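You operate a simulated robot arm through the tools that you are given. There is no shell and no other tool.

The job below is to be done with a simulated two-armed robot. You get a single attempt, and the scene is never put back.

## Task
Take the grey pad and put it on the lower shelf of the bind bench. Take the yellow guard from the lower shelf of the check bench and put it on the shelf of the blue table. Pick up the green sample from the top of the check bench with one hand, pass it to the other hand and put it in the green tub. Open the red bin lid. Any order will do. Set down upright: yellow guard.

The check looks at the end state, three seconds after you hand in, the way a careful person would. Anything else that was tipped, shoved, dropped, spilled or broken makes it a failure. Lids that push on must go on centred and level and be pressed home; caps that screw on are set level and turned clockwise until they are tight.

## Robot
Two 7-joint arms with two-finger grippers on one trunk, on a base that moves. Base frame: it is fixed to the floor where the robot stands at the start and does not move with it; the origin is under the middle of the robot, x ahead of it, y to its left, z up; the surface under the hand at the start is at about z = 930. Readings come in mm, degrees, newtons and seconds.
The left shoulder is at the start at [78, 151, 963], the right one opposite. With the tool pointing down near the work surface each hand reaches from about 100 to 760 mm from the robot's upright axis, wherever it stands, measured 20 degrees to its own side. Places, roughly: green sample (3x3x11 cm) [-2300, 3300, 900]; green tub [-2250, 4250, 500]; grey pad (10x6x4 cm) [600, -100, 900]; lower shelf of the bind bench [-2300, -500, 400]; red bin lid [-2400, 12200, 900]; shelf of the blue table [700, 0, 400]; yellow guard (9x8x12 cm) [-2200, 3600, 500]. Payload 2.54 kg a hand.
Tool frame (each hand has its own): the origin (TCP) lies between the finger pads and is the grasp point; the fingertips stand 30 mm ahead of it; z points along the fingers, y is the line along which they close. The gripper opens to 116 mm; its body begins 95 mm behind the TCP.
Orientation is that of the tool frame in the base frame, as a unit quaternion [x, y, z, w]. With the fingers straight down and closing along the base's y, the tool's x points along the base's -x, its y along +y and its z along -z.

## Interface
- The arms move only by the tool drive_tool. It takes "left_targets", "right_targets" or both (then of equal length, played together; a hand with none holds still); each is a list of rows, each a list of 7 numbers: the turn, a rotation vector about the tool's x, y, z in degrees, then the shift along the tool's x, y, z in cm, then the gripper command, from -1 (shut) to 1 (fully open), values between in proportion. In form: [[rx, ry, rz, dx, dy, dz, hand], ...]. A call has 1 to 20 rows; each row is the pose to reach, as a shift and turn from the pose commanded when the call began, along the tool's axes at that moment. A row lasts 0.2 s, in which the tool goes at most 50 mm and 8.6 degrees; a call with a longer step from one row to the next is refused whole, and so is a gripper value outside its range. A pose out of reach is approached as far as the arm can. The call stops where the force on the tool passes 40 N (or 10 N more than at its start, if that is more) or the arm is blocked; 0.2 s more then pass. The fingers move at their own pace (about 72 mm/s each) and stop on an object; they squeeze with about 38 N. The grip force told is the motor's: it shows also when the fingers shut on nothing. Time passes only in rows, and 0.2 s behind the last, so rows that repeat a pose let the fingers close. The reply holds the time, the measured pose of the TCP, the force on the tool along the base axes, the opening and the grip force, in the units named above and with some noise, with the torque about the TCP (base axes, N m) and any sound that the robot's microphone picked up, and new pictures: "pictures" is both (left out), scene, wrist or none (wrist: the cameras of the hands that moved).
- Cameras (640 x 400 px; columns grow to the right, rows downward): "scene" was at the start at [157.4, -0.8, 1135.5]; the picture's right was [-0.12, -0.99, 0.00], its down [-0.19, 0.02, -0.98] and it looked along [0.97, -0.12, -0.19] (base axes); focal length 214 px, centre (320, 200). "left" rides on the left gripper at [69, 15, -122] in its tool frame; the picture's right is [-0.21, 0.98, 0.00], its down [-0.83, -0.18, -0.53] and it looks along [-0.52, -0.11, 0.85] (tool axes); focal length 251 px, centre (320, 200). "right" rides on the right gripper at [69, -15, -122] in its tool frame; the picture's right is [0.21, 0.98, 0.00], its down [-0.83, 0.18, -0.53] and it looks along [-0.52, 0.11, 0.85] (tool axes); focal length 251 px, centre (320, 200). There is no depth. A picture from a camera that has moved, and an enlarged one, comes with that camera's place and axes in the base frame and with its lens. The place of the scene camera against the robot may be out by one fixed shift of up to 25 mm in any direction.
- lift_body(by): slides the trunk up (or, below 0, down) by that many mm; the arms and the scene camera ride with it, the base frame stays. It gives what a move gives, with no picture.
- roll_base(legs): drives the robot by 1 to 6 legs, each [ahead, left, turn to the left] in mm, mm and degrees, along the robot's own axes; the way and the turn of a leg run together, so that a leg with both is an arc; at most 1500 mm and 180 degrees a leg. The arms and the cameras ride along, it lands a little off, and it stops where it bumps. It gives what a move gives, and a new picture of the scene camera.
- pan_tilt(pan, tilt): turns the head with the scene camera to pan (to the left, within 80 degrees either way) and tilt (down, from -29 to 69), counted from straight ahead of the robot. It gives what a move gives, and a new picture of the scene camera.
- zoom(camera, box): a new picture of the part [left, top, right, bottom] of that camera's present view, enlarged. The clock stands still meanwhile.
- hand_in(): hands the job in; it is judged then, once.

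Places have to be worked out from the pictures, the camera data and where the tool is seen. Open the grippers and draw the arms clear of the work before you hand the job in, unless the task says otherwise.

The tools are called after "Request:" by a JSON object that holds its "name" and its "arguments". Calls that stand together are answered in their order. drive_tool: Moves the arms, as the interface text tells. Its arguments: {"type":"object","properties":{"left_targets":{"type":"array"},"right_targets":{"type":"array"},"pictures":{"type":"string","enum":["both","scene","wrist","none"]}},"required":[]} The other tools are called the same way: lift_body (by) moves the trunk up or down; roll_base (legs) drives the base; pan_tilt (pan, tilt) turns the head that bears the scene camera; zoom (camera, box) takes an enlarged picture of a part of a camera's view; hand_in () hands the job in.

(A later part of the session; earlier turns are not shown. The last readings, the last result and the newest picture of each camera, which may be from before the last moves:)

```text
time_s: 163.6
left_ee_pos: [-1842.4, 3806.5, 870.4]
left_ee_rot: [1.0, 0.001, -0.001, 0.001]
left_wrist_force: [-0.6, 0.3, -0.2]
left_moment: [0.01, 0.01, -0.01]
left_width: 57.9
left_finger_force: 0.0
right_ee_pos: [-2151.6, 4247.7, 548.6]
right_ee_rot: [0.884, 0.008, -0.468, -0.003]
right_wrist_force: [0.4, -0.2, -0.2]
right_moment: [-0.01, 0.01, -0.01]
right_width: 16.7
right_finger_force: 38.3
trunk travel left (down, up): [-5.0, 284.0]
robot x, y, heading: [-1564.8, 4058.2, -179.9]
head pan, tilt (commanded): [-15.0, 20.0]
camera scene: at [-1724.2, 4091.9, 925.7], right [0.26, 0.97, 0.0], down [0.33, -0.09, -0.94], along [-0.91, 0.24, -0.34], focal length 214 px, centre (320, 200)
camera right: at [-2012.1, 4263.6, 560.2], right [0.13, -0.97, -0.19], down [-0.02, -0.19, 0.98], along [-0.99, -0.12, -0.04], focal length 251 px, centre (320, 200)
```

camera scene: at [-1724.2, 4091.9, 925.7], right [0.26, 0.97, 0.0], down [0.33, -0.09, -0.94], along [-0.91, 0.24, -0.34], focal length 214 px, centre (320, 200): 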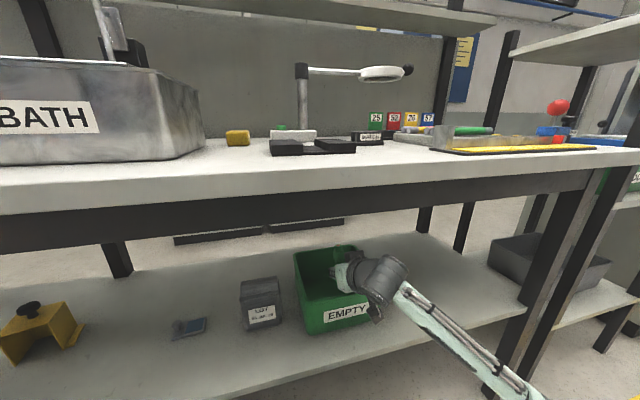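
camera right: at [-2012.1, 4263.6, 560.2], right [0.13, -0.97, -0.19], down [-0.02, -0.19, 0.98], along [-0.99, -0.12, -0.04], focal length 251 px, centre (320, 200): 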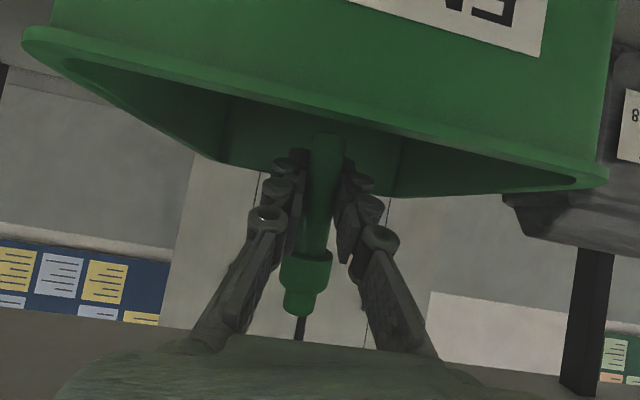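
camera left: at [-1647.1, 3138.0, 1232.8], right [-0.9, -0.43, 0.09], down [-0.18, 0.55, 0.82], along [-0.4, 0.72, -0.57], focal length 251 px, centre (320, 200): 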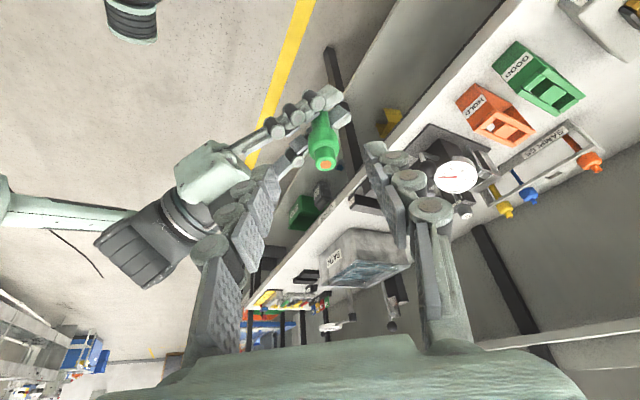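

The sample is inside the front wall and the fingers clear the rim. I'll go on inward and down to about TCP [-2188, 4248, 503].

Request:
{"name": "drive_tool", "arguments": {"right_targets": [[0, 0, 0, 0.3, 0, 1.9, -1], [0, 0, 0, 0.9, 0, 3.7, -1], [0, 0, 0, 1.74, 0, 5.56, -1]], "pictures": "both"}}

```text
time_s: 164.4
left_ee_pos: [-1843.3, 3806.5, 870.1]
left_ee_rot: [1.0, 0.001, -0.002, 0.001]
left_wrist_force: [1.2, 0.2, -0.9]
left_moment: [-0.03, 0.05, 0.01]
left_width: 58.0
left_finger_force: 0.0
right_ee_pos: [-2187.8, 4247.1, 504.1]
right_ee_rot: [0.883, 0.008, -0.469, -0.003]
right_wrist_force: [-0.4, 0.3, -0.1]
right_moment: [-0.03, 0.03, -0.02]
right_width: 16.9
right_finger_force: 37.7
trunk travel left (down, up): [-5.0, 284.0]
robot x, y, heading: [-1565.5, 4057.3, -180.1]
head pan, tilt (commanded): [-15.0, 20.0]
camera scene: at [-1724.2, 4091.9, 925.7], right [0.26, 0.97, 0.0], down [0.33, -0.09, -0.94], along [-0.91, 0.24, -0.34], focal length 214 px, centre (320, 200)
camera right: at [-2048.0, 4263.6, 514.7], right [0.13, -0.97, -0.19], down [-0.02, -0.19, 0.98], along [-0.99, -0.13, -0.04], focal length 251 px, centre (320, 200)
```

scene: 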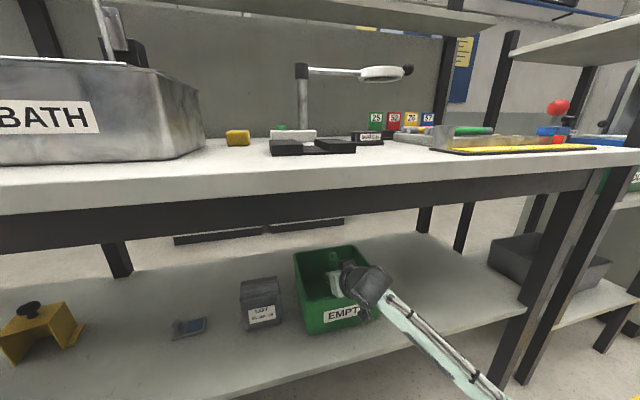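
right: 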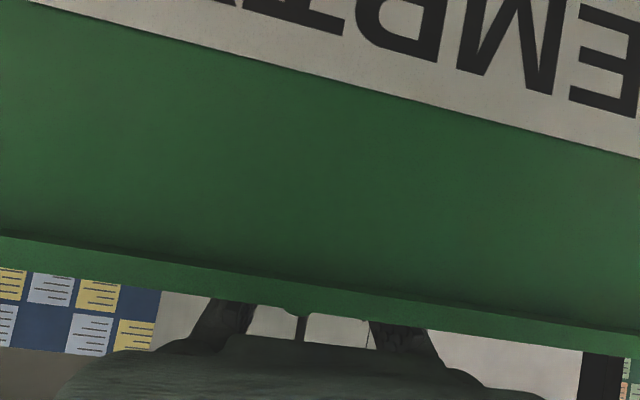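

The sample's lower end is about 45 mm above the tub floor and well inside the walls; the fingers just clear the rim, so I shouldn't go lower. I'll release it here.

Request:
{"name": "drive_tool", "arguments": {"right_targets": [[0, 0, 0, 0, 0, 0, 0.1], [0, 0, 0, 0, 0, 0, 0.1], [0, 0, 0, 0, 0, 0, 0.1], [0, 0, 0, 0, 0, 0, 0.1]], "pictures": "scene"}}

Request:
{"name": "zoom", "arguments": {"camera": "scene", "box": [270, 220, 410, 340]}}

```text
time_s: 165.4
left_ee_pos: [-1841.1, 3806.4, 870.0]
left_ee_rot: [1.0, 0.001, -0.001, 0.001]
left_wrist_force: [0.5, 0.5, 0.9]
left_moment: [-0.01, -0.01, 0.0]
left_width: 58.0
left_finger_force: 0.1
right_ee_pos: [-2187.0, 4247.5, 503.7]
right_ee_rot: [0.883, 0.007, -0.469, -0.004]
right_wrist_force: [0.0, 0.4, -0.2]
right_moment: [-0.02, 0.0, 0.03]
right_width: 64.0
right_finger_force: 0.0
trunk travel left (down, up): [-5.0, 284.0]
robot x, y, heading: [-1563.2, 4057.1, -179.9]
head pan, tilt (commanded): [-15.0, 20.0]
camera scene: at [-1724.1, 4091.9, 925.7], right [0.26, 0.97, 0.0], down [0.33, -0.09, -0.94], along [-0.91, 0.24, -0.34], focal length 214 px, centre (320, 200)
```

scene: 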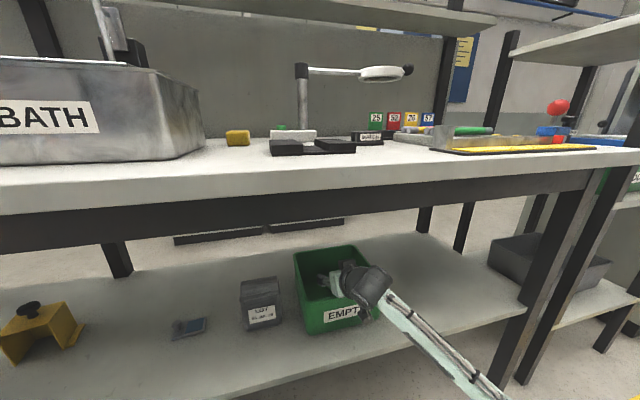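

```text
3.33 times, centred on (340, 280) of scene
camera zoom: at [-1724.1, 4091.9, 925.7], right [0.26, 0.97, 0.0], down [0.33, -0.09, -0.94], along [-0.91, 0.24, -0.34], focal length 715 px, centre (253, -67)
```

zoom: 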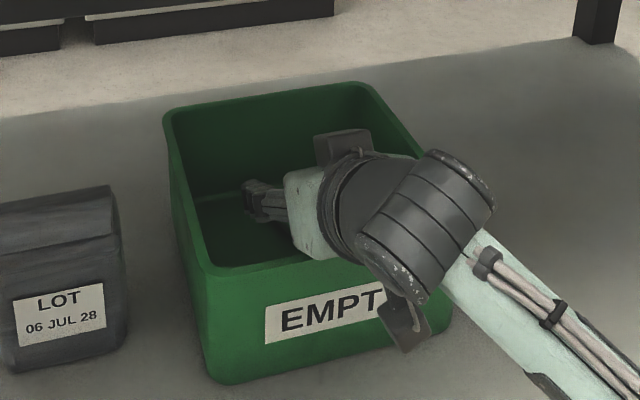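

The sample dropped into the tub. I'll withdraw the hand along the same path, up and back over the rim.

Request:
{"name": "drive_tool", "arguments": {"right_targets": [[0, 0, 0, -0.8, 0, -1.9, 0.1], [0, 0, 0, -1.5, 0, -3.8, 0.1], [0, 0, 0, -1.74, 0, -5.6, 0.1], [0, 0, 0, -1.2, 0, -9.0, 0.1], [0, 0, 0, -0.4, 0, -13.0, 0.1]], "pictures": "both"}}

Request:
{"name": "zoom", "arguments": {"camera": "scene", "box": [270, 220, 410, 340]}}

```text
time_s: 166.6
left_ee_pos: [-1841.2, 3806.1, 870.3]
left_ee_rot: [1.0, 0.0, -0.001, 0.001]
left_wrist_force: [0.5, 0.0, 0.0]
left_moment: [0.01, -0.01, 0.01]
left_width: 58.0
left_finger_force: 0.1
right_ee_pos: [-2081.2, 4247.7, 581.1]
right_ee_rot: [0.883, 0.008, -0.469, -0.003]
right_wrist_force: [0.5, 0.4, -1.0]
right_moment: [0.0, -0.02, -0.02]
right_width: 63.9
right_finger_force: 0.0
trunk travel left (down, up): [-5.0, 284.0]
robot x, y, heading: [-1561.8, 4062.1, -179.9]
head pan, tilt (commanded): [-15.0, 20.0]
camera scene: at [-1724.2, 4091.9, 925.7], right [0.26, 0.97, 0.0], down [0.33, -0.09, -0.94], along [-0.91, 0.24, -0.34], focal length 214 px, centre (320, 200)
camera right: at [-1942.4, 4262.9, 591.5], right [0.13, -0.97, -0.19], down [-0.02, -0.19, 0.98], along [-0.99, -0.13, -0.04], focal length 251 px, centre (320, 200)
```

scene: 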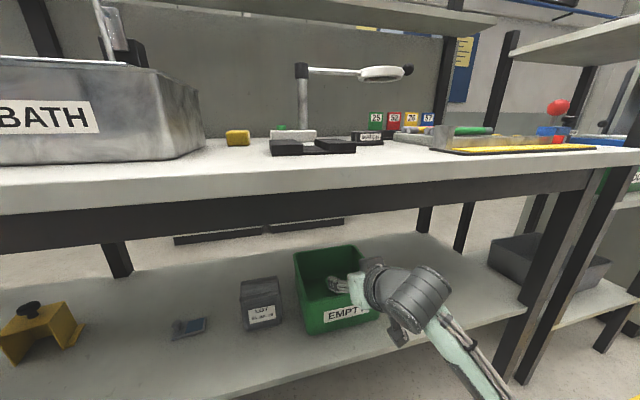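
right: 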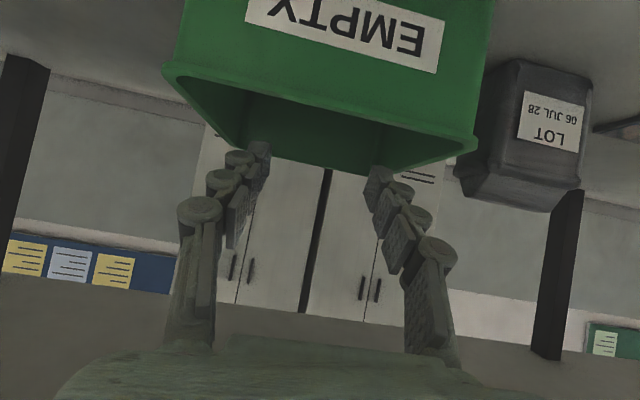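

```text
3.33 times, centred on (340, 280) of scene
camera zoom: at [-1724.2, 4091.9, 925.7], right [0.26, 0.97, 0.0], down [0.33, -0.09, -0.94], along [-0.91, 0.24, -0.34], focal length 715 px, centre (253, -67)
```

zoom: 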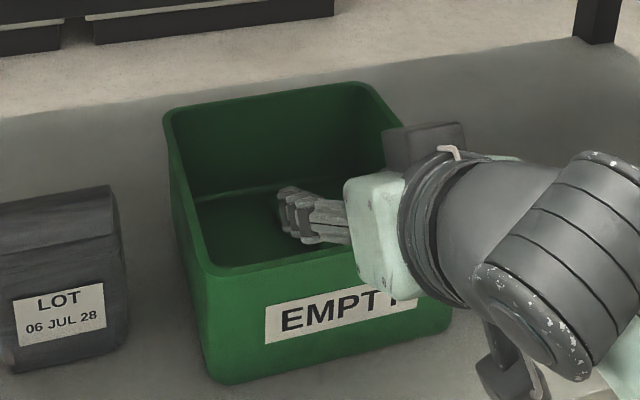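

The hand is out and the tub hasn't shifted. I'll back off and check where the sample lies.

Request:
{"name": "roll_base", "arguments": {"legs": [[-380, 0, 0]]}}

Request:
{"name": "lift_body", "arguments": {"by": 60}}

Request:
{"name": "pan_tilt", "arguments": {"pan": -10, "tilt": 30}}

Request:
{"name": "zoom", "arguments": {"camera": "scene", "box": [240, 160, 420, 280]}}

```text
time_s: 169.0
left_ee_pos: [-1461.3, 3807.3, 871.4]
left_ee_rot: [1.0, 0.003, -0.001, 0.0]
left_wrist_force: [0.2, 0.5, 0.2]
left_moment: [-0.01, 0.02, 0.02]
left_width: 58.2
left_finger_force: 0.0
right_ee_pos: [-1703.4, 4246.4, 580.2]
right_ee_rot: [0.883, 0.01, -0.469, -0.002]
right_wrist_force: [0.0, -0.4, 0.2]
right_moment: [0.0, -0.02, 0.01]
right_width: 63.9
right_finger_force: 0.0
trunk travel left (down, up): [-5.0, 284.0]
robot x, y, heading: [-1182.1, 4055.9, -179.7]
head pan, tilt (commanded): [-15.0, 20.0]
camera scene: at [-1345.2, 4092.9, 925.7], right [0.25, 0.97, 0.0], down [0.33, -0.09, -0.94], along [-0.91, 0.24, -0.34], focal length 214 px, centre (320, 200)
```

scene: 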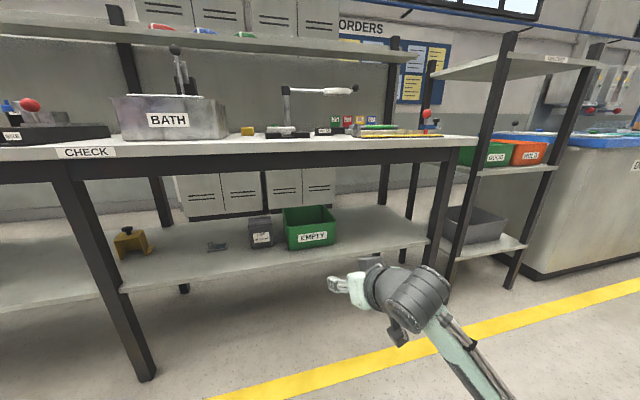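

```text
time_s: 170.0
left_ee_pos: [-1461.7, 3807.6, 930.0]
left_ee_rot: [1.0, 0.003, 0.0, 0.001]
left_wrist_force: [-0.2, 0.3, -0.5]
left_moment: [-0.03, 0.01, 0.01]
left_width: 57.9
left_finger_force: 0.1
right_ee_pos: [-1703.4, 4246.2, 638.9]
right_ee_rot: [0.884, 0.009, -0.468, -0.002]
right_wrist_force: [0.4, -0.2, 0.0]
right_moment: [-0.01, 0.0, -0.01]
right_width: 63.5
right_finger_force: 0.1
trunk travel left (down, up): [-65.0, 224.0]
robot x, y, heading: [-1184.9, 4057.7, -179.7]
head pan, tilt (commanded): [-15.0, 20.0]
```

```text
time_s: 170.7
left_ee_pos: [-1461.8, 3807.8, 930.3]
left_ee_rot: [1.0, 0.002, -0.002, 0.001]
left_wrist_force: [-0.2, 0.2, -0.6]
left_moment: [0.02, 0.02, 0.0]
left_width: 58.0
left_finger_force: 0.0
right_ee_pos: [-1704.0, 4246.7, 639.8]
right_ee_rot: [0.883, 0.009, -0.469, -0.003]
right_wrist_force: [0.5, 0.1, 0.1]
right_moment: [0.0, -0.04, -0.01]
right_width: 64.0
right_finger_force: 0.1
trunk travel left (down, up): [-65.0, 224.0]
robot x, y, heading: [-1183.8, 4060.3, -179.9]
head pan, tilt (commanded): [-10.0, 30.0]
camera scene: at [-1344.3, 4084.5, 969.7], right [0.17, 0.99, 0.0], down [0.49, -0.08, -0.87], along [-0.85, 0.15, -0.5], focal length 214 px, centre (320, 200)
```

scene: 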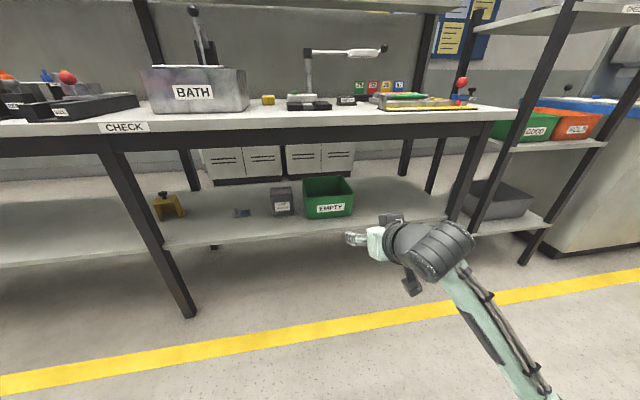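

```text
3.33 times, centred on (330, 220) of scene
camera zoom: at [-1344.3, 4084.5, 969.7], right [0.17, 0.99, 0.0], down [0.49, -0.08, -0.87], along [-0.85, 0.15, -0.5], focal length 715 px, centre (287, 133)
```

zoom: 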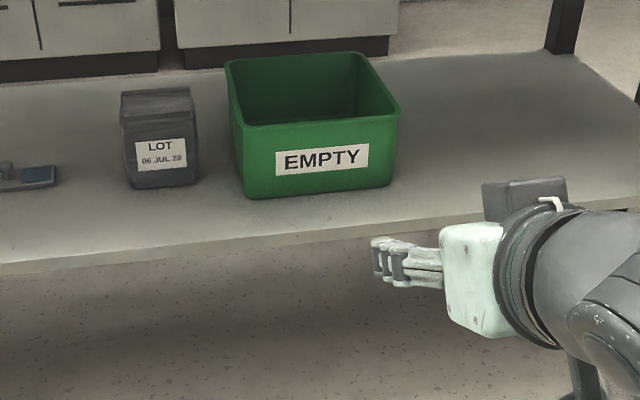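

Nothing lies on the shelf or the floor, so the sample should be in the tub, though the walls hide its inside. I'll turn the right hand more upright and move in a bit, so its camera can look over the rim and confirm.

Request:
{"name": "drive_tool", "arguments": {"right_targets": [[0, 8, 0, 0, 0, 0, 0.1], [0, 16, 0, 0, 0, 0, 0.1], [0, 24, 0, 0, 0, 0, 0.1], [0, 32, 0, 0, 0, 0, 0.1], [0, 38, 0, 0, 0, 0, 0.1]], "pictures": "none"}}

Request:
{"name": "roll_base", "arguments": {"legs": [[230, 0, 0]]}}

Request:
{"name": "zoom", "arguments": {"camera": "right", "box": [0, 0, 640, 400]}}

```text
time_s: 171.9
left_ee_pos: [-1461.7, 3807.9, 930.0]
left_ee_rot: [1.0, 0.003, -0.002, 0.0]
left_wrist_force: [-0.1, 0.0, -0.3]
left_moment: [0.01, -0.02, 0.01]
left_width: 58.0
left_finger_force: 0.0
right_ee_pos: [-1704.2, 4249.1, 638.5]
right_ee_rot: [0.988, 0.007, -0.154, -0.005]
right_wrist_force: [-0.3, -0.2, -0.9]
right_moment: [0.01, 0.0, 0.01]
right_width: 63.7
right_finger_force: 0.1
trunk travel left (down, up): [-65.0, 224.0]
robot x, y, heading: [-1179.1, 4062.4, -179.6]
head pan, tilt (commanded): [-10.0, 30.0]
```

```text
time_s: 173.7
left_ee_pos: [-1690.9, 3806.0, 929.9]
left_ee_rot: [1.0, 0.002, -0.002, 0.0]
left_wrist_force: [-0.3, 0.4, -0.2]
left_moment: [0.01, 0.0, 0.0]
left_width: 57.8
left_finger_force: 0.1
right_ee_pos: [-1932.1, 4246.8, 639.1]
right_ee_rot: [0.988, 0.008, -0.156, -0.005]
right_wrist_force: [-0.3, -0.2, 0.7]
right_moment: [-0.01, -0.01, 0.02]
right_width: 63.9
right_finger_force: 0.0
trunk travel left (down, up): [-65.0, 224.0]
robot x, y, heading: [-1409.8, 4057.1, -179.7]
head pan, tilt (commanded): [-10.0, 30.0]
camera scene: at [-1573.8, 4083.6, 969.6], right [0.17, 0.99, 0.0], down [0.49, -0.08, -0.87], along [-0.85, 0.15, -0.5], focal length 214 px, centre (320, 200)
```

scene: 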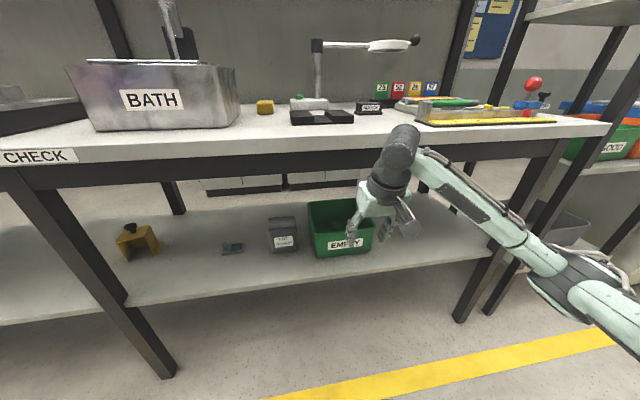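

```text
1.00 times, centred on (320, 200) of right (not enlarged: the box is as wide or as high as the picture)
camera zoom: at [-1830.1, 4261.4, 735.0], right [0.22, -0.97, -0.08], down [-0.62, -0.2, 0.76], along [-0.75, -0.12, -0.65], focal length 251 px, centre (320, 200)
```

zoom: 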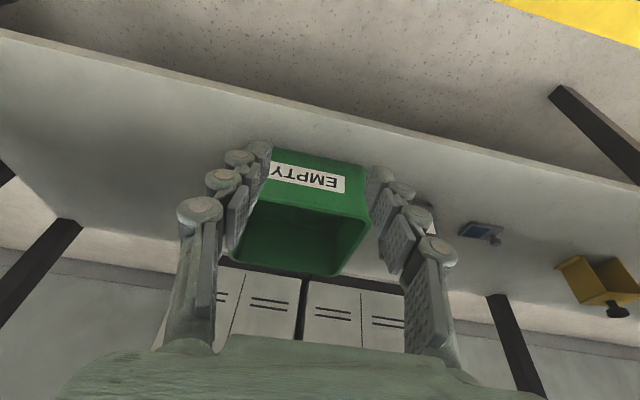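

Request:
{"name": "zoom", "arguments": {"camera": "right", "box": [220, 150, 400, 290]}}

```text
2.86 times, centred on (310, 220) of right
camera zoom: at [-1830.1, 4261.4, 735.0], right [0.22, -0.97, -0.08], down [-0.62, -0.2, 0.76], along [-0.75, -0.12, -0.65], focal length 718 px, centre (349, 143)
```

zoom: 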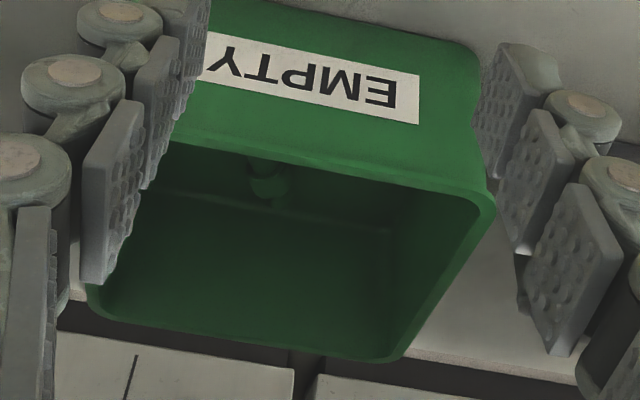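

The sample's head is visible lying inside the tub, so that part is done. Now the yellow guard: I'll enlarge both views of it.

Request:
{"name": "zoom", "arguments": {"camera": "scene", "box": [80, 200, 220, 290]}}

Request:
{"name": "zoom", "arguments": {"camera": "right", "box": [520, 220, 640, 340]}}

```text
4.44 times, centred on (150, 245) of scene
camera zoom: at [-1573.8, 4083.6, 969.6], right [0.17, 0.99, 0.0], down [0.49, -0.08, -0.87], along [-0.85, 0.15, -0.5], focal length 953 px, centre (1076, 0)
```

zoom: 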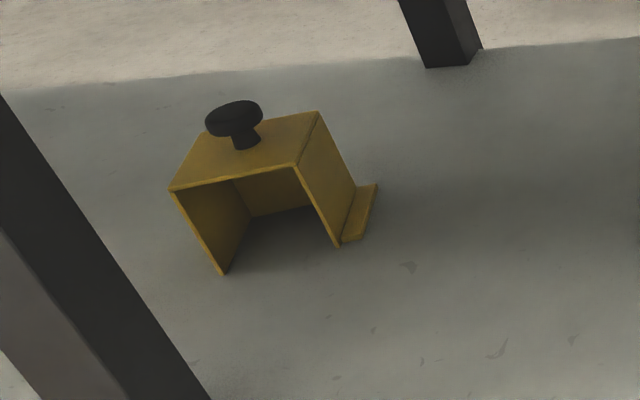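

```text
3.33 times, centred on (580, 280) of right
camera zoom: at [-1830.1, 4261.4, 735.0], right [0.22, -0.97, -0.08], down [-0.62, -0.2, 0.76], along [-0.75, -0.12, -0.65], focal length 838 px, centre (-547, -67)
```

zoom: 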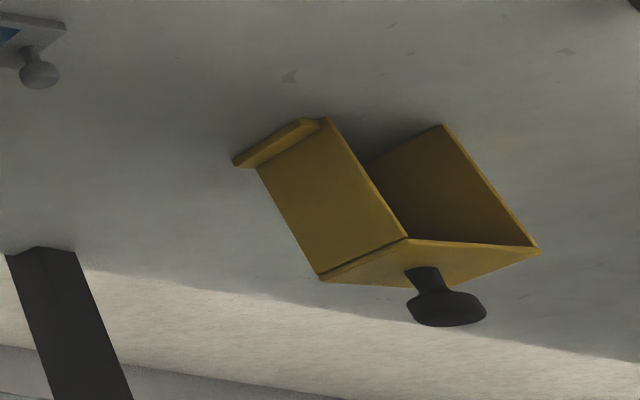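

The guard is an inverted-U bracket with a black mushroom knob on top. Its top plate is centred near [-2222, 3558] and it stands right behind the centre leg (about x -2032, y 3574). I'll take it by the knob with the right hand pointing forward-left, passing to the right of the leg. First I'll shift the base left, in front of it.

Request:
{"name": "roll_base", "arguments": {"legs": [[-100, 0, 0], [0, 470, 0]]}}

Request:
{"name": "drive_tool", "arguments": {"right_targets": [[-3.6, -4.3, -5.4, 0, 0, 0, 0.1], [-7.3, -8.7, -10.8, 0, 0, 0, 0.1], [-10.9, -13.0, -16.2, 0, 0, 0, 0.1], [-14.6, -17.3, -21.6, 0, 0, 0, 0.1], [-18.2, -21.6, -27.0, 0, 0, 0, 0.1], [-21.9, -26.0, -32.4, 0, 0, 0, 0.1], [-25.5, -30.3, -37.8, 0, 0, 0, 0.1]], "pictures": "both"}}

```text
time_s: 179.4
left_ee_pos: [-1589.7, 3339.8, 929.8]
left_ee_rot: [1.0, 0.004, -0.002, 0.001]
left_wrist_force: [0.0, -0.7, 0.5]
left_moment: [0.01, -0.02, -0.01]
left_width: 58.1
left_finger_force: 0.1
right_ee_pos: [-1831.2, 3779.3, 640.0]
right_ee_rot: [0.988, 0.008, -0.155, -0.004]
right_wrist_force: [0.5, 0.1, 0.0]
right_moment: [-0.04, 0.01, -0.01]
right_width: 63.5
right_finger_force: 0.0
trunk travel left (down, up): [-65.0, 224.0]
robot x, y, heading: [-1309.2, 3594.6, -179.1]
head pan, tilt (commanded): [-10.0, 30.0]
camera scene: at [-1471.6, 3617.3, 969.7], right [0.17, 0.99, 0.0], down [0.49, -0.08, -0.87], along [-0.85, 0.14, -0.5], focal length 214 px, centre (320, 200)
```

scene: 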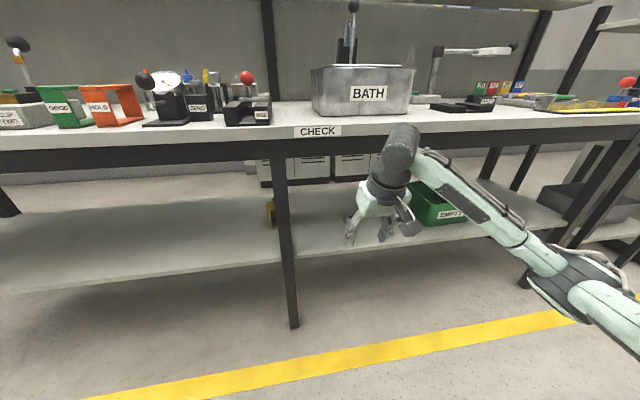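

```text
time_s: 181.0
left_ee_pos: [-1589.1, 3338.8, 931.0]
left_ee_rot: [1.0, 0.004, -0.001, 0.001]
left_wrist_force: [-0.1, -0.5, -0.2]
left_moment: [0.0, -0.02, -0.01]
left_width: 57.9
left_finger_force: 0.1
right_ee_pos: [-1831.2, 3779.1, 639.0]
right_ee_rot: [0.835, 0.357, -0.387, 0.161]
right_wrist_force: [0.2, 0.5, -0.6]
right_moment: [-0.04, 0.02, 0.0]
right_width: 63.7
right_finger_force: 0.1
trunk travel left (down, up): [-65.0, 224.0]
robot x, y, heading: [-1313.1, 3592.4, -179.5]
head pan, tilt (commanded): [-10.0, 30.0]
camera scene: at [-1471.6, 3617.3, 969.7], right [0.17, 0.99, 0.0], down [0.49, -0.08, -0.87], along [-0.85, 0.14, -0.5], focal length 214 px, centre (320, 200)
camera right: at [-1746.6, 3888.0, 667.3], right [0.8, -0.58, -0.17], down [0.05, -0.23, 0.97], along [-0.6, -0.78, -0.15], focal length 251 px, centre (320, 200)
```

scene: 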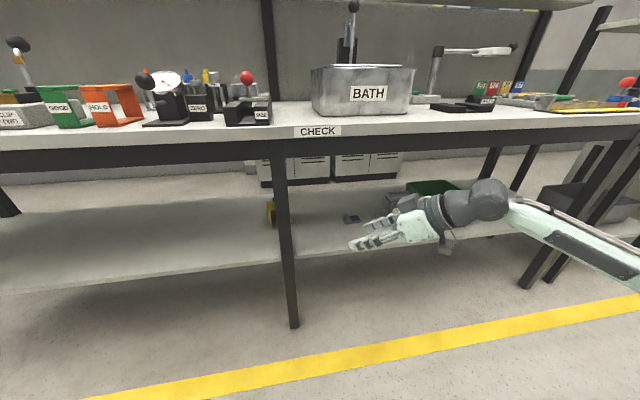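
right: 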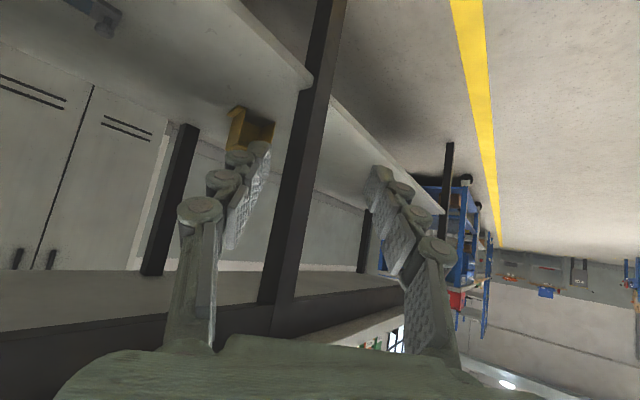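

The hand has the wanted direction: 46° left and 49.5° from vertical. The guard shows behind the left finger in the wrist view, with the leg beside it. I'll enlarge it to measure the knob.

Request:
{"name": "zoom", "arguments": {"camera": "right", "box": [200, 70, 360, 190]}}

Request:
{"name": "pan_tilt", "arguments": {"pan": 0, "tilt": 25}}

```text
3.33 times, centred on (280, 130) of right
camera zoom: at [-1746.6, 3888.0, 667.3], right [0.8, -0.58, -0.17], down [0.05, -0.23, 0.97], along [-0.6, -0.78, -0.15], focal length 838 px, centre (453, 433)
```

zoom: 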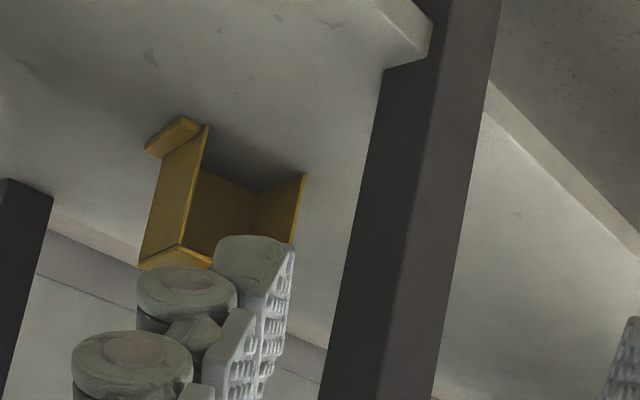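

```text
time_s: 181.7
left_ee_pos: [-1588.8, 3340.4, 929.9]
left_ee_rot: [1.0, 0.003, -0.002, 0.001]
left_wrist_force: [-0.9, 0.4, 0.0]
left_moment: [0.02, -0.02, -0.04]
left_width: 57.9
left_finger_force: 0.0
right_ee_pos: [-1830.4, 3779.2, 640.3]
right_ee_rot: [0.836, 0.355, -0.386, 0.16]
right_wrist_force: [-0.5, 1.3, 1.0]
right_moment: [0.0, 0.0, 0.04]
right_width: 63.7
right_finger_force: 0.0
trunk travel left (down, up): [-65.0, 224.0]
robot x, y, heading: [-1310.9, 3590.5, -179.9]
head pan, tilt (commanded): [0.0, 25.0]
camera scene: at [-1474.6, 3601.6, 977.6], right [-0.01, 1.0, 0.0], down [0.42, 0.0, -0.91], along [-0.91, -0.01, -0.42], focal length 214 px, centre (320, 200)
```

scene: 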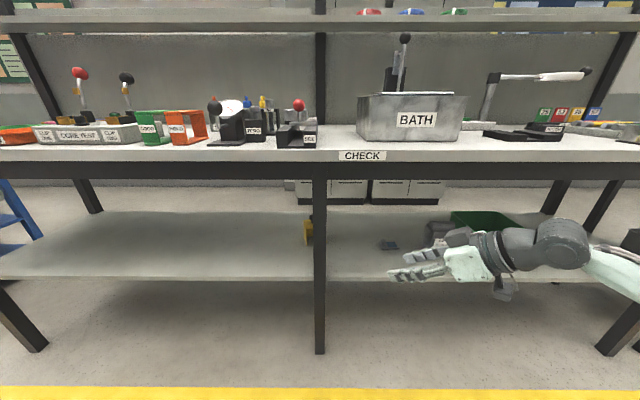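

I place the guard's top plate around x -2225…-2243, y≈3555, z≈500. I'll lower the trunk and hand to about z 540 so the wrist passes well under the bench rail, then drive forward to enter on the right of the leg.

Request:
{"name": "lift_body", "arguments": {"by": -60}}

Request:
{"name": "drive_tool", "arguments": {"right_targets": [[0, 0, 0, 1.5, 0, 1.3, 0.4], [0, 0, 0, 3.0, 0, 2.6, 0.4]], "pictures": "none"}}

Request:
{"name": "roll_base", "arguments": {"legs": [[220, 0, 0]]}}

Request:
{"name": "zoom", "arguments": {"camera": "right", "box": [100, 50, 420, 250]}}

```text
time_s: 182.7
left_ee_pos: [-1588.5, 3338.9, 871.5]
left_ee_rot: [1.0, 0.004, -0.002, 0.0]
left_wrist_force: [0.3, 0.1, 0.8]
left_moment: [-0.04, 0.01, 0.02]
left_width: 57.9
left_finger_force: 0.0
right_ee_pos: [-1831.1, 3779.1, 581.5]
right_ee_rot: [0.836, 0.356, -0.386, 0.16]
right_wrist_force: [-0.6, 0.6, 0.0]
right_moment: [0.0, 0.0, -0.05]
right_width: 63.9
right_finger_force: 0.1
trunk travel left (down, up): [-5.0, 284.0]
robot x, y, heading: [-1313.1, 3592.8, -179.7]
head pan, tilt (commanded): [0.0, 25.0]
```

```text
time_s: 183.3
left_ee_pos: [-1588.7, 3340.0, 869.3]
left_ee_rot: [1.0, 0.003, -0.002, 0.001]
left_wrist_force: [-0.7, 0.3, 0.4]
left_moment: [-0.02, 0.01, 0.02]
left_width: 57.7
left_finger_force: 0.0
right_ee_pos: [-1831.8, 3779.5, 540.2]
right_ee_rot: [0.836, 0.356, -0.386, 0.16]
right_wrist_force: [-0.1, 0.8, 0.4]
right_moment: [-0.03, 0.0, 0.04]
right_width: 81.0
right_finger_force: 0.1
trunk travel left (down, up): [-5.0, 284.0]
robot x, y, heading: [-1310.0, 3590.4, -179.5]
head pan, tilt (commanded): [0.0, 25.0]
```

```text
time_s: 185.0
left_ee_pos: [-1808.6, 3339.4, 868.8]
left_ee_rot: [1.0, 0.002, -0.002, 0.0]
left_wrist_force: [0.3, -0.2, 0.1]
left_moment: [0.01, 0.02, -0.01]
left_width: 58.0
left_finger_force: 0.0
right_ee_pos: [-2049.8, 3779.5, 540.3]
right_ee_rot: [0.836, 0.355, -0.386, 0.159]
right_wrist_force: [1.0, -1.4, -1.8]
right_moment: [0.01, -0.01, -0.03]
right_width: 81.2
right_finger_force: 0.0
trunk travel left (down, up): [-5.0, 284.0]
robot x, y, heading: [-1529.6, 3588.6, -179.8]
head pan, tilt (commanded): [0.0, 25.0]
camera scene: at [-1693.7, 3600.8, 917.6], right [0.0, 1.0, 0.0], down [0.42, 0.0, -0.91], along [-0.91, 0.0, -0.42], focal length 214 px, centre (320, 200)
```

scene: 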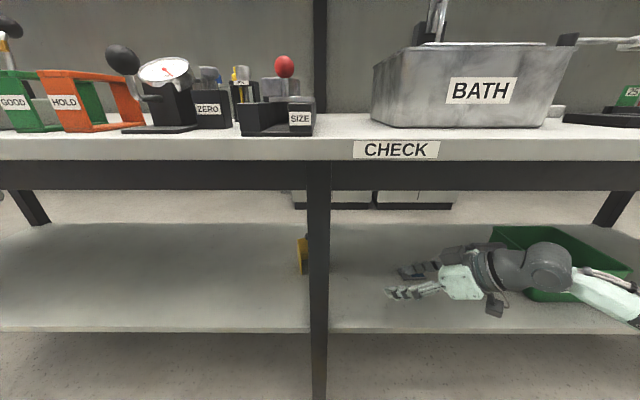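

```text
2.00 times, centred on (260, 150) of right
camera zoom: at [-1965.3, 3887.6, 567.2], right [0.8, -0.58, -0.17], down [0.04, -0.23, 0.97], along [-0.6, -0.78, -0.16], focal length 503 px, centre (440, 300)
```

zoom: 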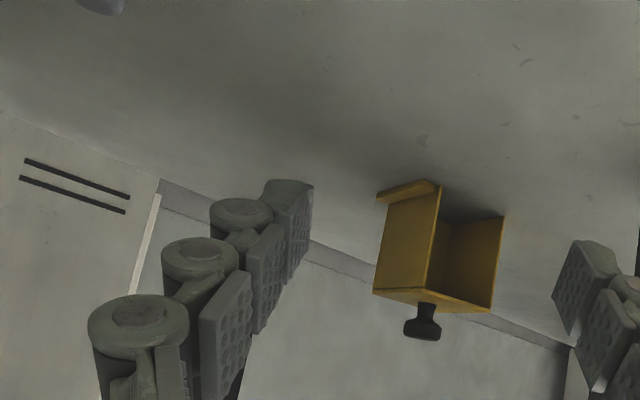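

The knob shows clearly: cap centre at about [-2235, 3554, 528], about 32 mm across, with the top plate at z≈503. The line to it from here passes the leg with room. I'll drive 60 mm closer, keeping the base nose short of the leg, and line up sideways.

Request:
{"name": "roll_base", "arguments": {"legs": [[60, 0, 0]]}}

Request:
{"name": "drive_tool", "arguments": {"right_targets": [[0, 0, 0, 0, -1.0, 1.0, 0.4], [0, 0, 0, -0.5, -2.0, 2.0, 0.4], [0, 0, 0, -1.2, -2.0, 4.0, 0.4]], "pictures": "both"}}

Request:
{"name": "zoom", "arguments": {"camera": "right", "box": [160, 80, 440, 280]}}

```text
time_s: 186.0
left_ee_pos: [-1868.5, 3338.8, 869.8]
left_ee_rot: [1.0, 0.002, -0.002, 0.001]
left_wrist_force: [-0.4, 0.3, -1.2]
left_moment: [-0.01, 0.05, 0.0]
left_width: 58.2
left_finger_force: 0.1
right_ee_pos: [-2109.8, 3778.1, 540.7]
right_ee_rot: [0.836, 0.355, -0.386, 0.16]
right_wrist_force: [-0.6, 0.5, 0.6]
right_moment: [-0.01, 0.02, -0.01]
right_width: 81.4
right_finger_force: 0.0
trunk travel left (down, up): [-5.0, 284.0]
robot x, y, heading: [-1591.7, 3590.6, -179.7]
head pan, tilt (commanded): [0.0, 25.0]
camera scene: at [-1753.8, 3600.5, 917.6], right [0.0, 1.0, 0.0], down [0.42, 0.0, -0.91], along [-0.91, 0.0, -0.42], focal length 214 px, centre (320, 200)
```

scene: 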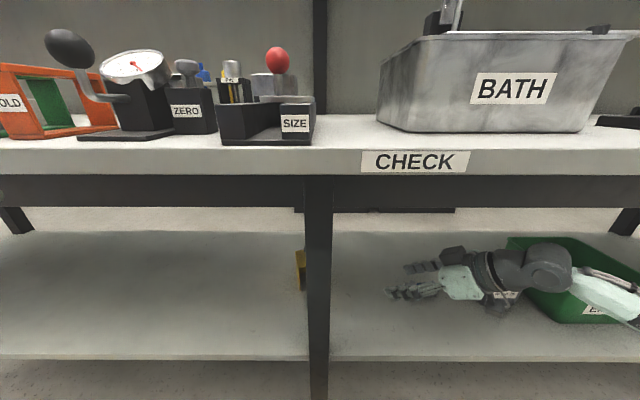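

```text
time_s: 186.8
left_ee_pos: [-1868.7, 3340.5, 870.6]
left_ee_rot: [1.0, 0.002, -0.001, 0.001]
left_wrist_force: [0.7, -0.2, 0.3]
left_moment: [0.01, 0.02, 0.0]
left_width: 58.1
left_finger_force: 0.0
right_ee_pos: [-2151.4, 3766.0, 524.1]
right_ee_rot: [0.836, 0.355, -0.386, 0.159]
right_wrist_force: [0.7, 0.5, -1.1]
right_moment: [-0.01, -0.02, -0.01]
right_width: 81.0
right_finger_force: 0.1
trunk travel left (down, up): [-5.0, 284.0]
robot x, y, heading: [-1590.0, 3588.9, -179.6]
head pan, tilt (commanded): [0.0, 25.0]
camera scene: at [-1753.8, 3600.5, 917.7], right [0.0, 1.0, 0.0], down [0.42, 0.0, -0.91], along [-0.91, 0.0, -0.42], focal length 214 px, centre (320, 200)
camera right: at [-2066.5, 3873.9, 550.6], right [0.8, -0.58, -0.17], down [0.04, -0.23, 0.97], along [-0.6, -0.78, -0.15], focal length 251 px, centre (320, 200)
```

scene: 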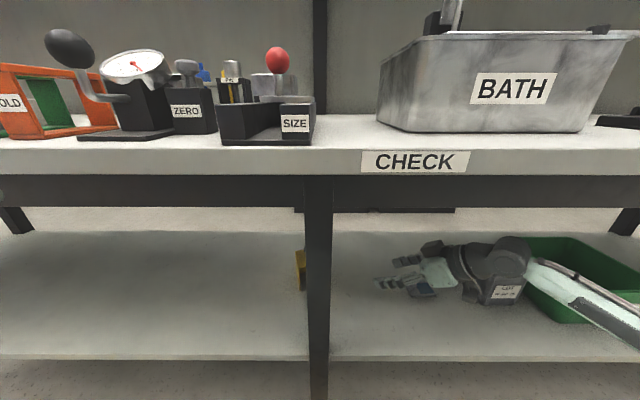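
right: 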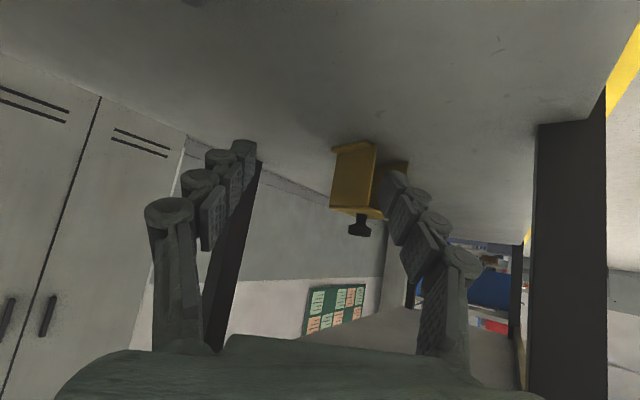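

```text
2.00 times, centred on (300, 180) of right
camera zoom: at [-2066.5, 3873.9, 550.6], right [0.8, -0.58, -0.17], down [0.04, -0.23, 0.97], along [-0.6, -0.78, -0.15], focal length 503 px, centre (360, 240)
```

zoom: 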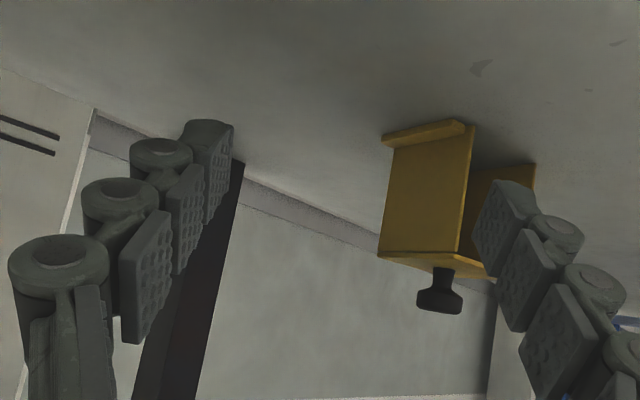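

The second ray fixes the knob at about [-2231, 3558, 529]. My sideways step went the wrong way, so I'll move 88 mm toward the leg side and slightly up onto the line through the knob; the leg stays about 50 mm clear of the nearest finger.

Request:
{"name": "drive_tool", "arguments": {"right_targets": [[0, 0, 0, -1.0, 2.0, -0.7, 0.4], [0, 0, 0, -1.4, 5.5, -0.7, 0.4], [0, 0, 0, -1.4, 8.8, -0.7, 0.4]], "pictures": "both"}}

Request:
{"name": "zoom", "arguments": {"camera": "right", "box": [160, 80, 480, 280]}}

```text
time_s: 187.6
left_ee_pos: [-1868.9, 3339.3, 869.9]
left_ee_rot: [1.0, 0.002, -0.001, 0.001]
left_wrist_force: [-0.6, 0.6, -0.3]
left_moment: [-0.05, -0.01, 0.03]
left_width: 58.0
left_finger_force: 0.1
right_ee_pos: [-2090.6, 3700.6, 537.9]
right_ee_rot: [0.836, 0.355, -0.386, 0.16]
right_wrist_force: [0.9, 0.6, -0.8]
right_moment: [0.01, 0.01, -0.02]
right_width: 81.4
right_finger_force: 0.0
trunk travel left (down, up): [-5.0, 284.0]
robot x, y, heading: [-1590.1, 3591.0, -179.8]
head pan, tilt (commanded): [0.0, 25.0]
camera scene: at [-1753.9, 3600.5, 917.6], right [0.0, 1.0, 0.0], down [0.42, 0.0, -0.91], along [-0.91, 0.0, -0.42], focal length 214 px, centre (320, 200)
camera right: at [-2005.8, 3809.1, 565.0], right [0.8, -0.58, -0.17], down [0.04, -0.23, 0.97], along [-0.6, -0.78, -0.16], focal length 251 px, centre (320, 200)
```

scene: 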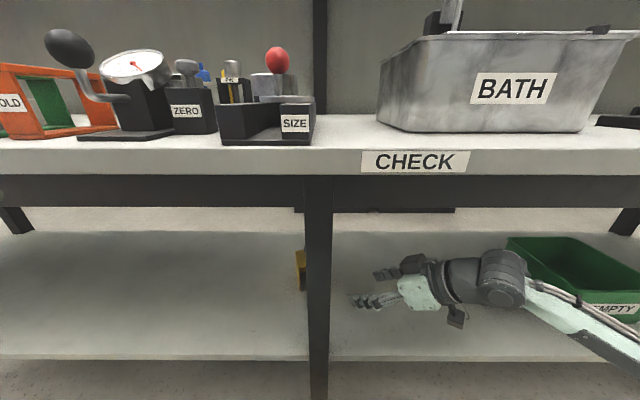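
right: 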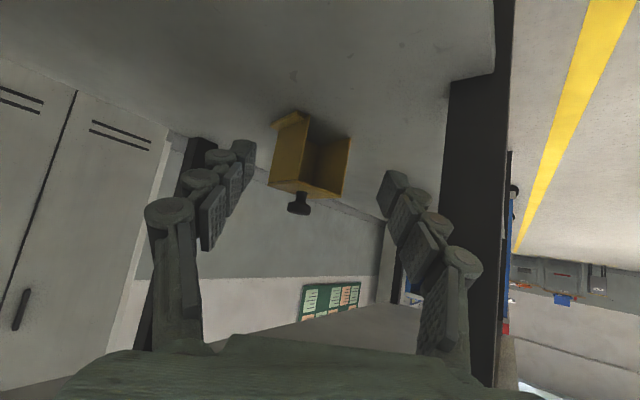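

```text
2.00 times, centred on (320, 180) of right
camera zoom: at [-2005.8, 3809.1, 565.0], right [0.8, -0.58, -0.17], down [0.04, -0.23, 0.97], along [-0.6, -0.78, -0.16], focal length 503 px, centre (320, 240)
```

zoom: 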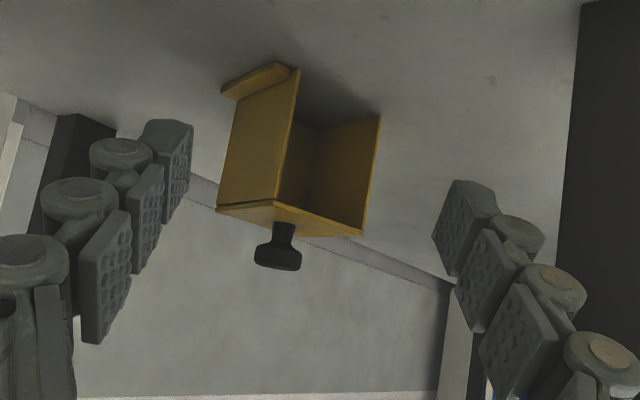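

The knob is at about [-2229, 3560, 529.5], only 2.5 mm off my approach line. I'll move horizontally along the heading for three fifths of the way and look.

Request:
{"name": "drive_tool", "arguments": {"right_targets": [[0, 0, 0, -2.44, -0.05, 2.82, 0.4], [0, 0, 0, -4.87, -0.1, 5.64, 0.4], [0, 0, 0, -7.3, -0.15, 8.45, 0.4]], "pictures": "both"}}

Request:
{"name": "zoom", "arguments": {"camera": "right", "box": [160, 120, 480, 320]}}

```text
time_s: 188.4
left_ee_pos: [-1867.7, 3339.2, 870.2]
left_ee_rot: [1.0, 0.001, -0.003, 0.001]
left_wrist_force: [0.2, 0.0, -0.3]
left_moment: [-0.03, 0.01, 0.02]
left_width: 58.1
left_finger_force: 0.1
right_ee_pos: [-2169.8, 3623.5, 539.2]
right_ee_rot: [0.836, 0.355, -0.387, 0.16]
right_wrist_force: [-1.0, -0.9, -1.0]
right_moment: [0.02, 0.03, 0.0]
right_width: 81.0
right_finger_force: 0.0
trunk travel left (down, up): [-5.0, 284.0]
robot x, y, heading: [-1590.7, 3588.0, -180.1]
head pan, tilt (commanded): [0.0, 25.0]
camera scene: at [-1753.8, 3600.5, 917.6], right [0.0, 1.0, 0.0], down [0.42, 0.0, -0.91], along [-0.91, 0.0, -0.42], focal length 214 px, centre (320, 200)
camera right: at [-2084.9, 3731.1, 565.3], right [0.8, -0.58, -0.17], down [0.04, -0.23, 0.97], along [-0.6, -0.78, -0.16], focal length 251 px, centre (320, 200)
```

scene: 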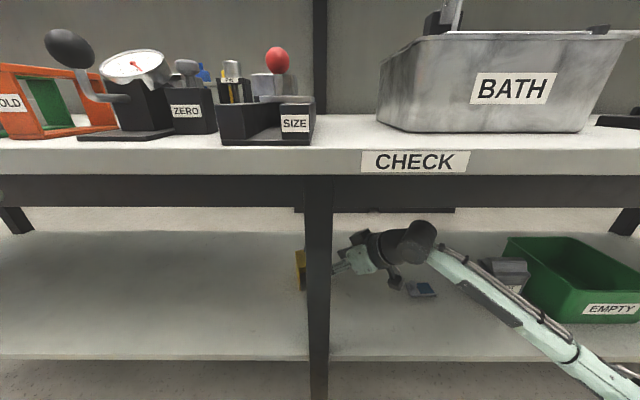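
right: 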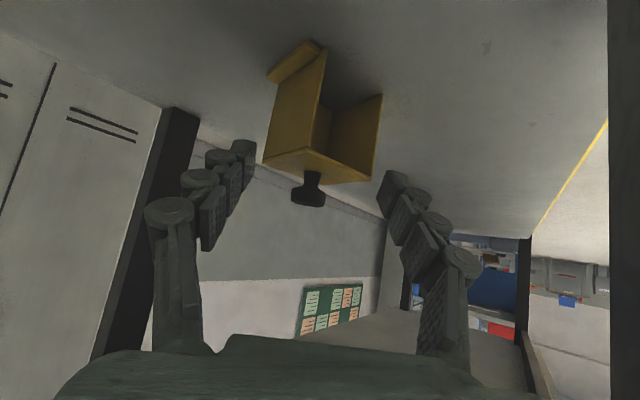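

```text
2.00 times, centred on (320, 220) of right
camera zoom: at [-2084.9, 3731.1, 565.3], right [0.8, -0.58, -0.17], down [0.04, -0.23, 0.97], along [-0.6, -0.78, -0.16], focal length 503 px, centre (320, 160)
```

zoom: 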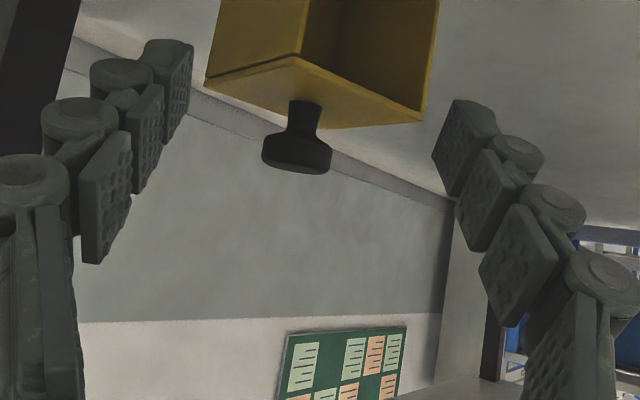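

The knob is still centred and its place is confirmed at [-2229.5, 3561, 527]. I'll move in the remaining 75 mm so the fingers straddle it just above the top plate.

Request:
{"name": "drive_tool", "arguments": {"right_targets": [[0, 0, 0, -2.4, 0.05, 2.9, 0.4], [0, 0, 0, -4.8, 0.1, 5.83, 0.4]], "pictures": "wrist"}}

Request:
{"name": "zoom", "arguments": {"camera": "right", "box": [160, 100, 480, 300]}}

```text
time_s: 189.0
left_ee_pos: [-1869.1, 3340.2, 869.5]
left_ee_rot: [1.0, 0.001, -0.002, 0.002]
left_wrist_force: [-0.3, 0.1, 1.1]
left_moment: [0.02, -0.01, -0.03]
left_width: 58.2
left_finger_force: 0.0
right_ee_pos: [-2222.1, 3566.6, 538.4]
right_ee_rot: [0.836, 0.355, -0.386, 0.16]
right_wrist_force: [0.0, 0.5, -0.7]
right_moment: [0.0, 0.0, -0.01]
right_width: 81.3
right_finger_force: 0.0
trunk travel left (down, up): [-5.0, 284.0]
robot x, y, heading: [-1592.0, 3590.5, -179.5]
head pan, tilt (commanded): [0.0, 25.0]
camera right: at [-2137.6, 3675.9, 564.5], right [0.8, -0.58, -0.17], down [0.04, -0.23, 0.97], along [-0.6, -0.78, -0.16], focal length 251 px, centre (320, 200)
```

right: 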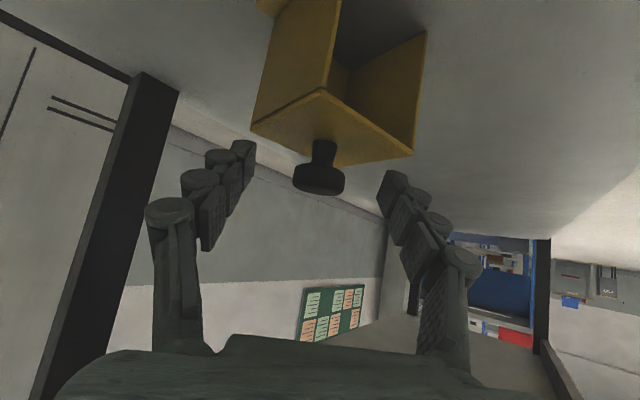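

```text
2.00 times, centred on (320, 200) of right
camera zoom: at [-2137.6, 3675.9, 564.5], right [0.8, -0.58, -0.17], down [0.04, -0.23, 0.97], along [-0.6, -0.78, -0.16], focal length 503 px, centre (320, 200)
```

zoom: 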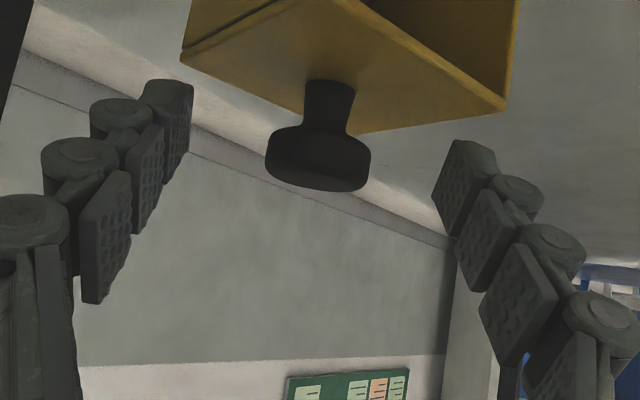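

The cap is centred between the fingers and about 15 mm ahead of the TCP. I'll close on it.

Request:
{"name": "drive_tool", "arguments": {"right_targets": [[0, 0, 0, 0, 0, 0, 0.0], [0, 0, 0, 0, 0, 0, -0.5], [0, 0, 0, 0, 0, 0, -1], [0, 0, 0, 0, 0, 0, -1], [0, 0, 0, 0, 0, 0, -1]], "pictures": "wrist"}}

Request:
{"name": "zoom", "arguments": {"camera": "right", "box": [160, 60, 480, 260]}}

```text
time_s: 190.2
left_ee_pos: [-1867.9, 3338.9, 869.4]
left_ee_rot: [1.0, 0.003, -0.002, 0.001]
left_wrist_force: [0.2, 0.2, -0.2]
left_moment: [-0.01, -0.03, 0.02]
left_width: 58.3
left_finger_force: 0.0
right_ee_pos: [-2220.8, 3568.4, 537.5]
right_ee_rot: [0.836, 0.355, -0.386, 0.16]
right_wrist_force: [0.6, -0.2, 0.7]
right_moment: [0.01, 0.05, -0.03]
right_width: 29.8
right_finger_force: 38.0
trunk travel left (down, up): [-5.0, 284.0]
robot x, y, heading: [-1588.0, 3589.7, -179.8]
head pan, tilt (commanded): [0.0, 25.0]
camera right: at [-2137.3, 3675.9, 564.4], right [0.8, -0.58, -0.17], down [0.04, -0.23, 0.97], along [-0.6, -0.78, -0.15], focal length 251 px, centre (320, 200)
```

right: 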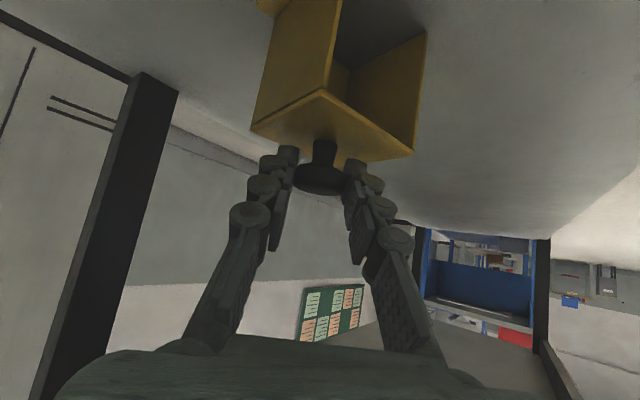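

```text
2.00 times, centred on (320, 160) of right
camera zoom: at [-2137.3, 3675.9, 564.4], right [0.8, -0.58, -0.17], down [0.04, -0.23, 0.97], along [-0.6, -0.78, -0.15], focal length 503 px, centre (320, 280)
```

zoom: 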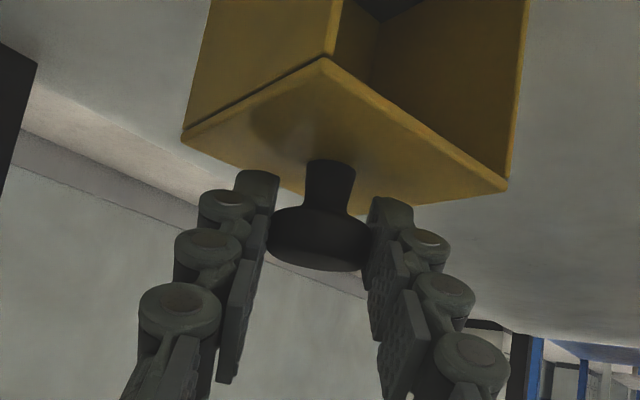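

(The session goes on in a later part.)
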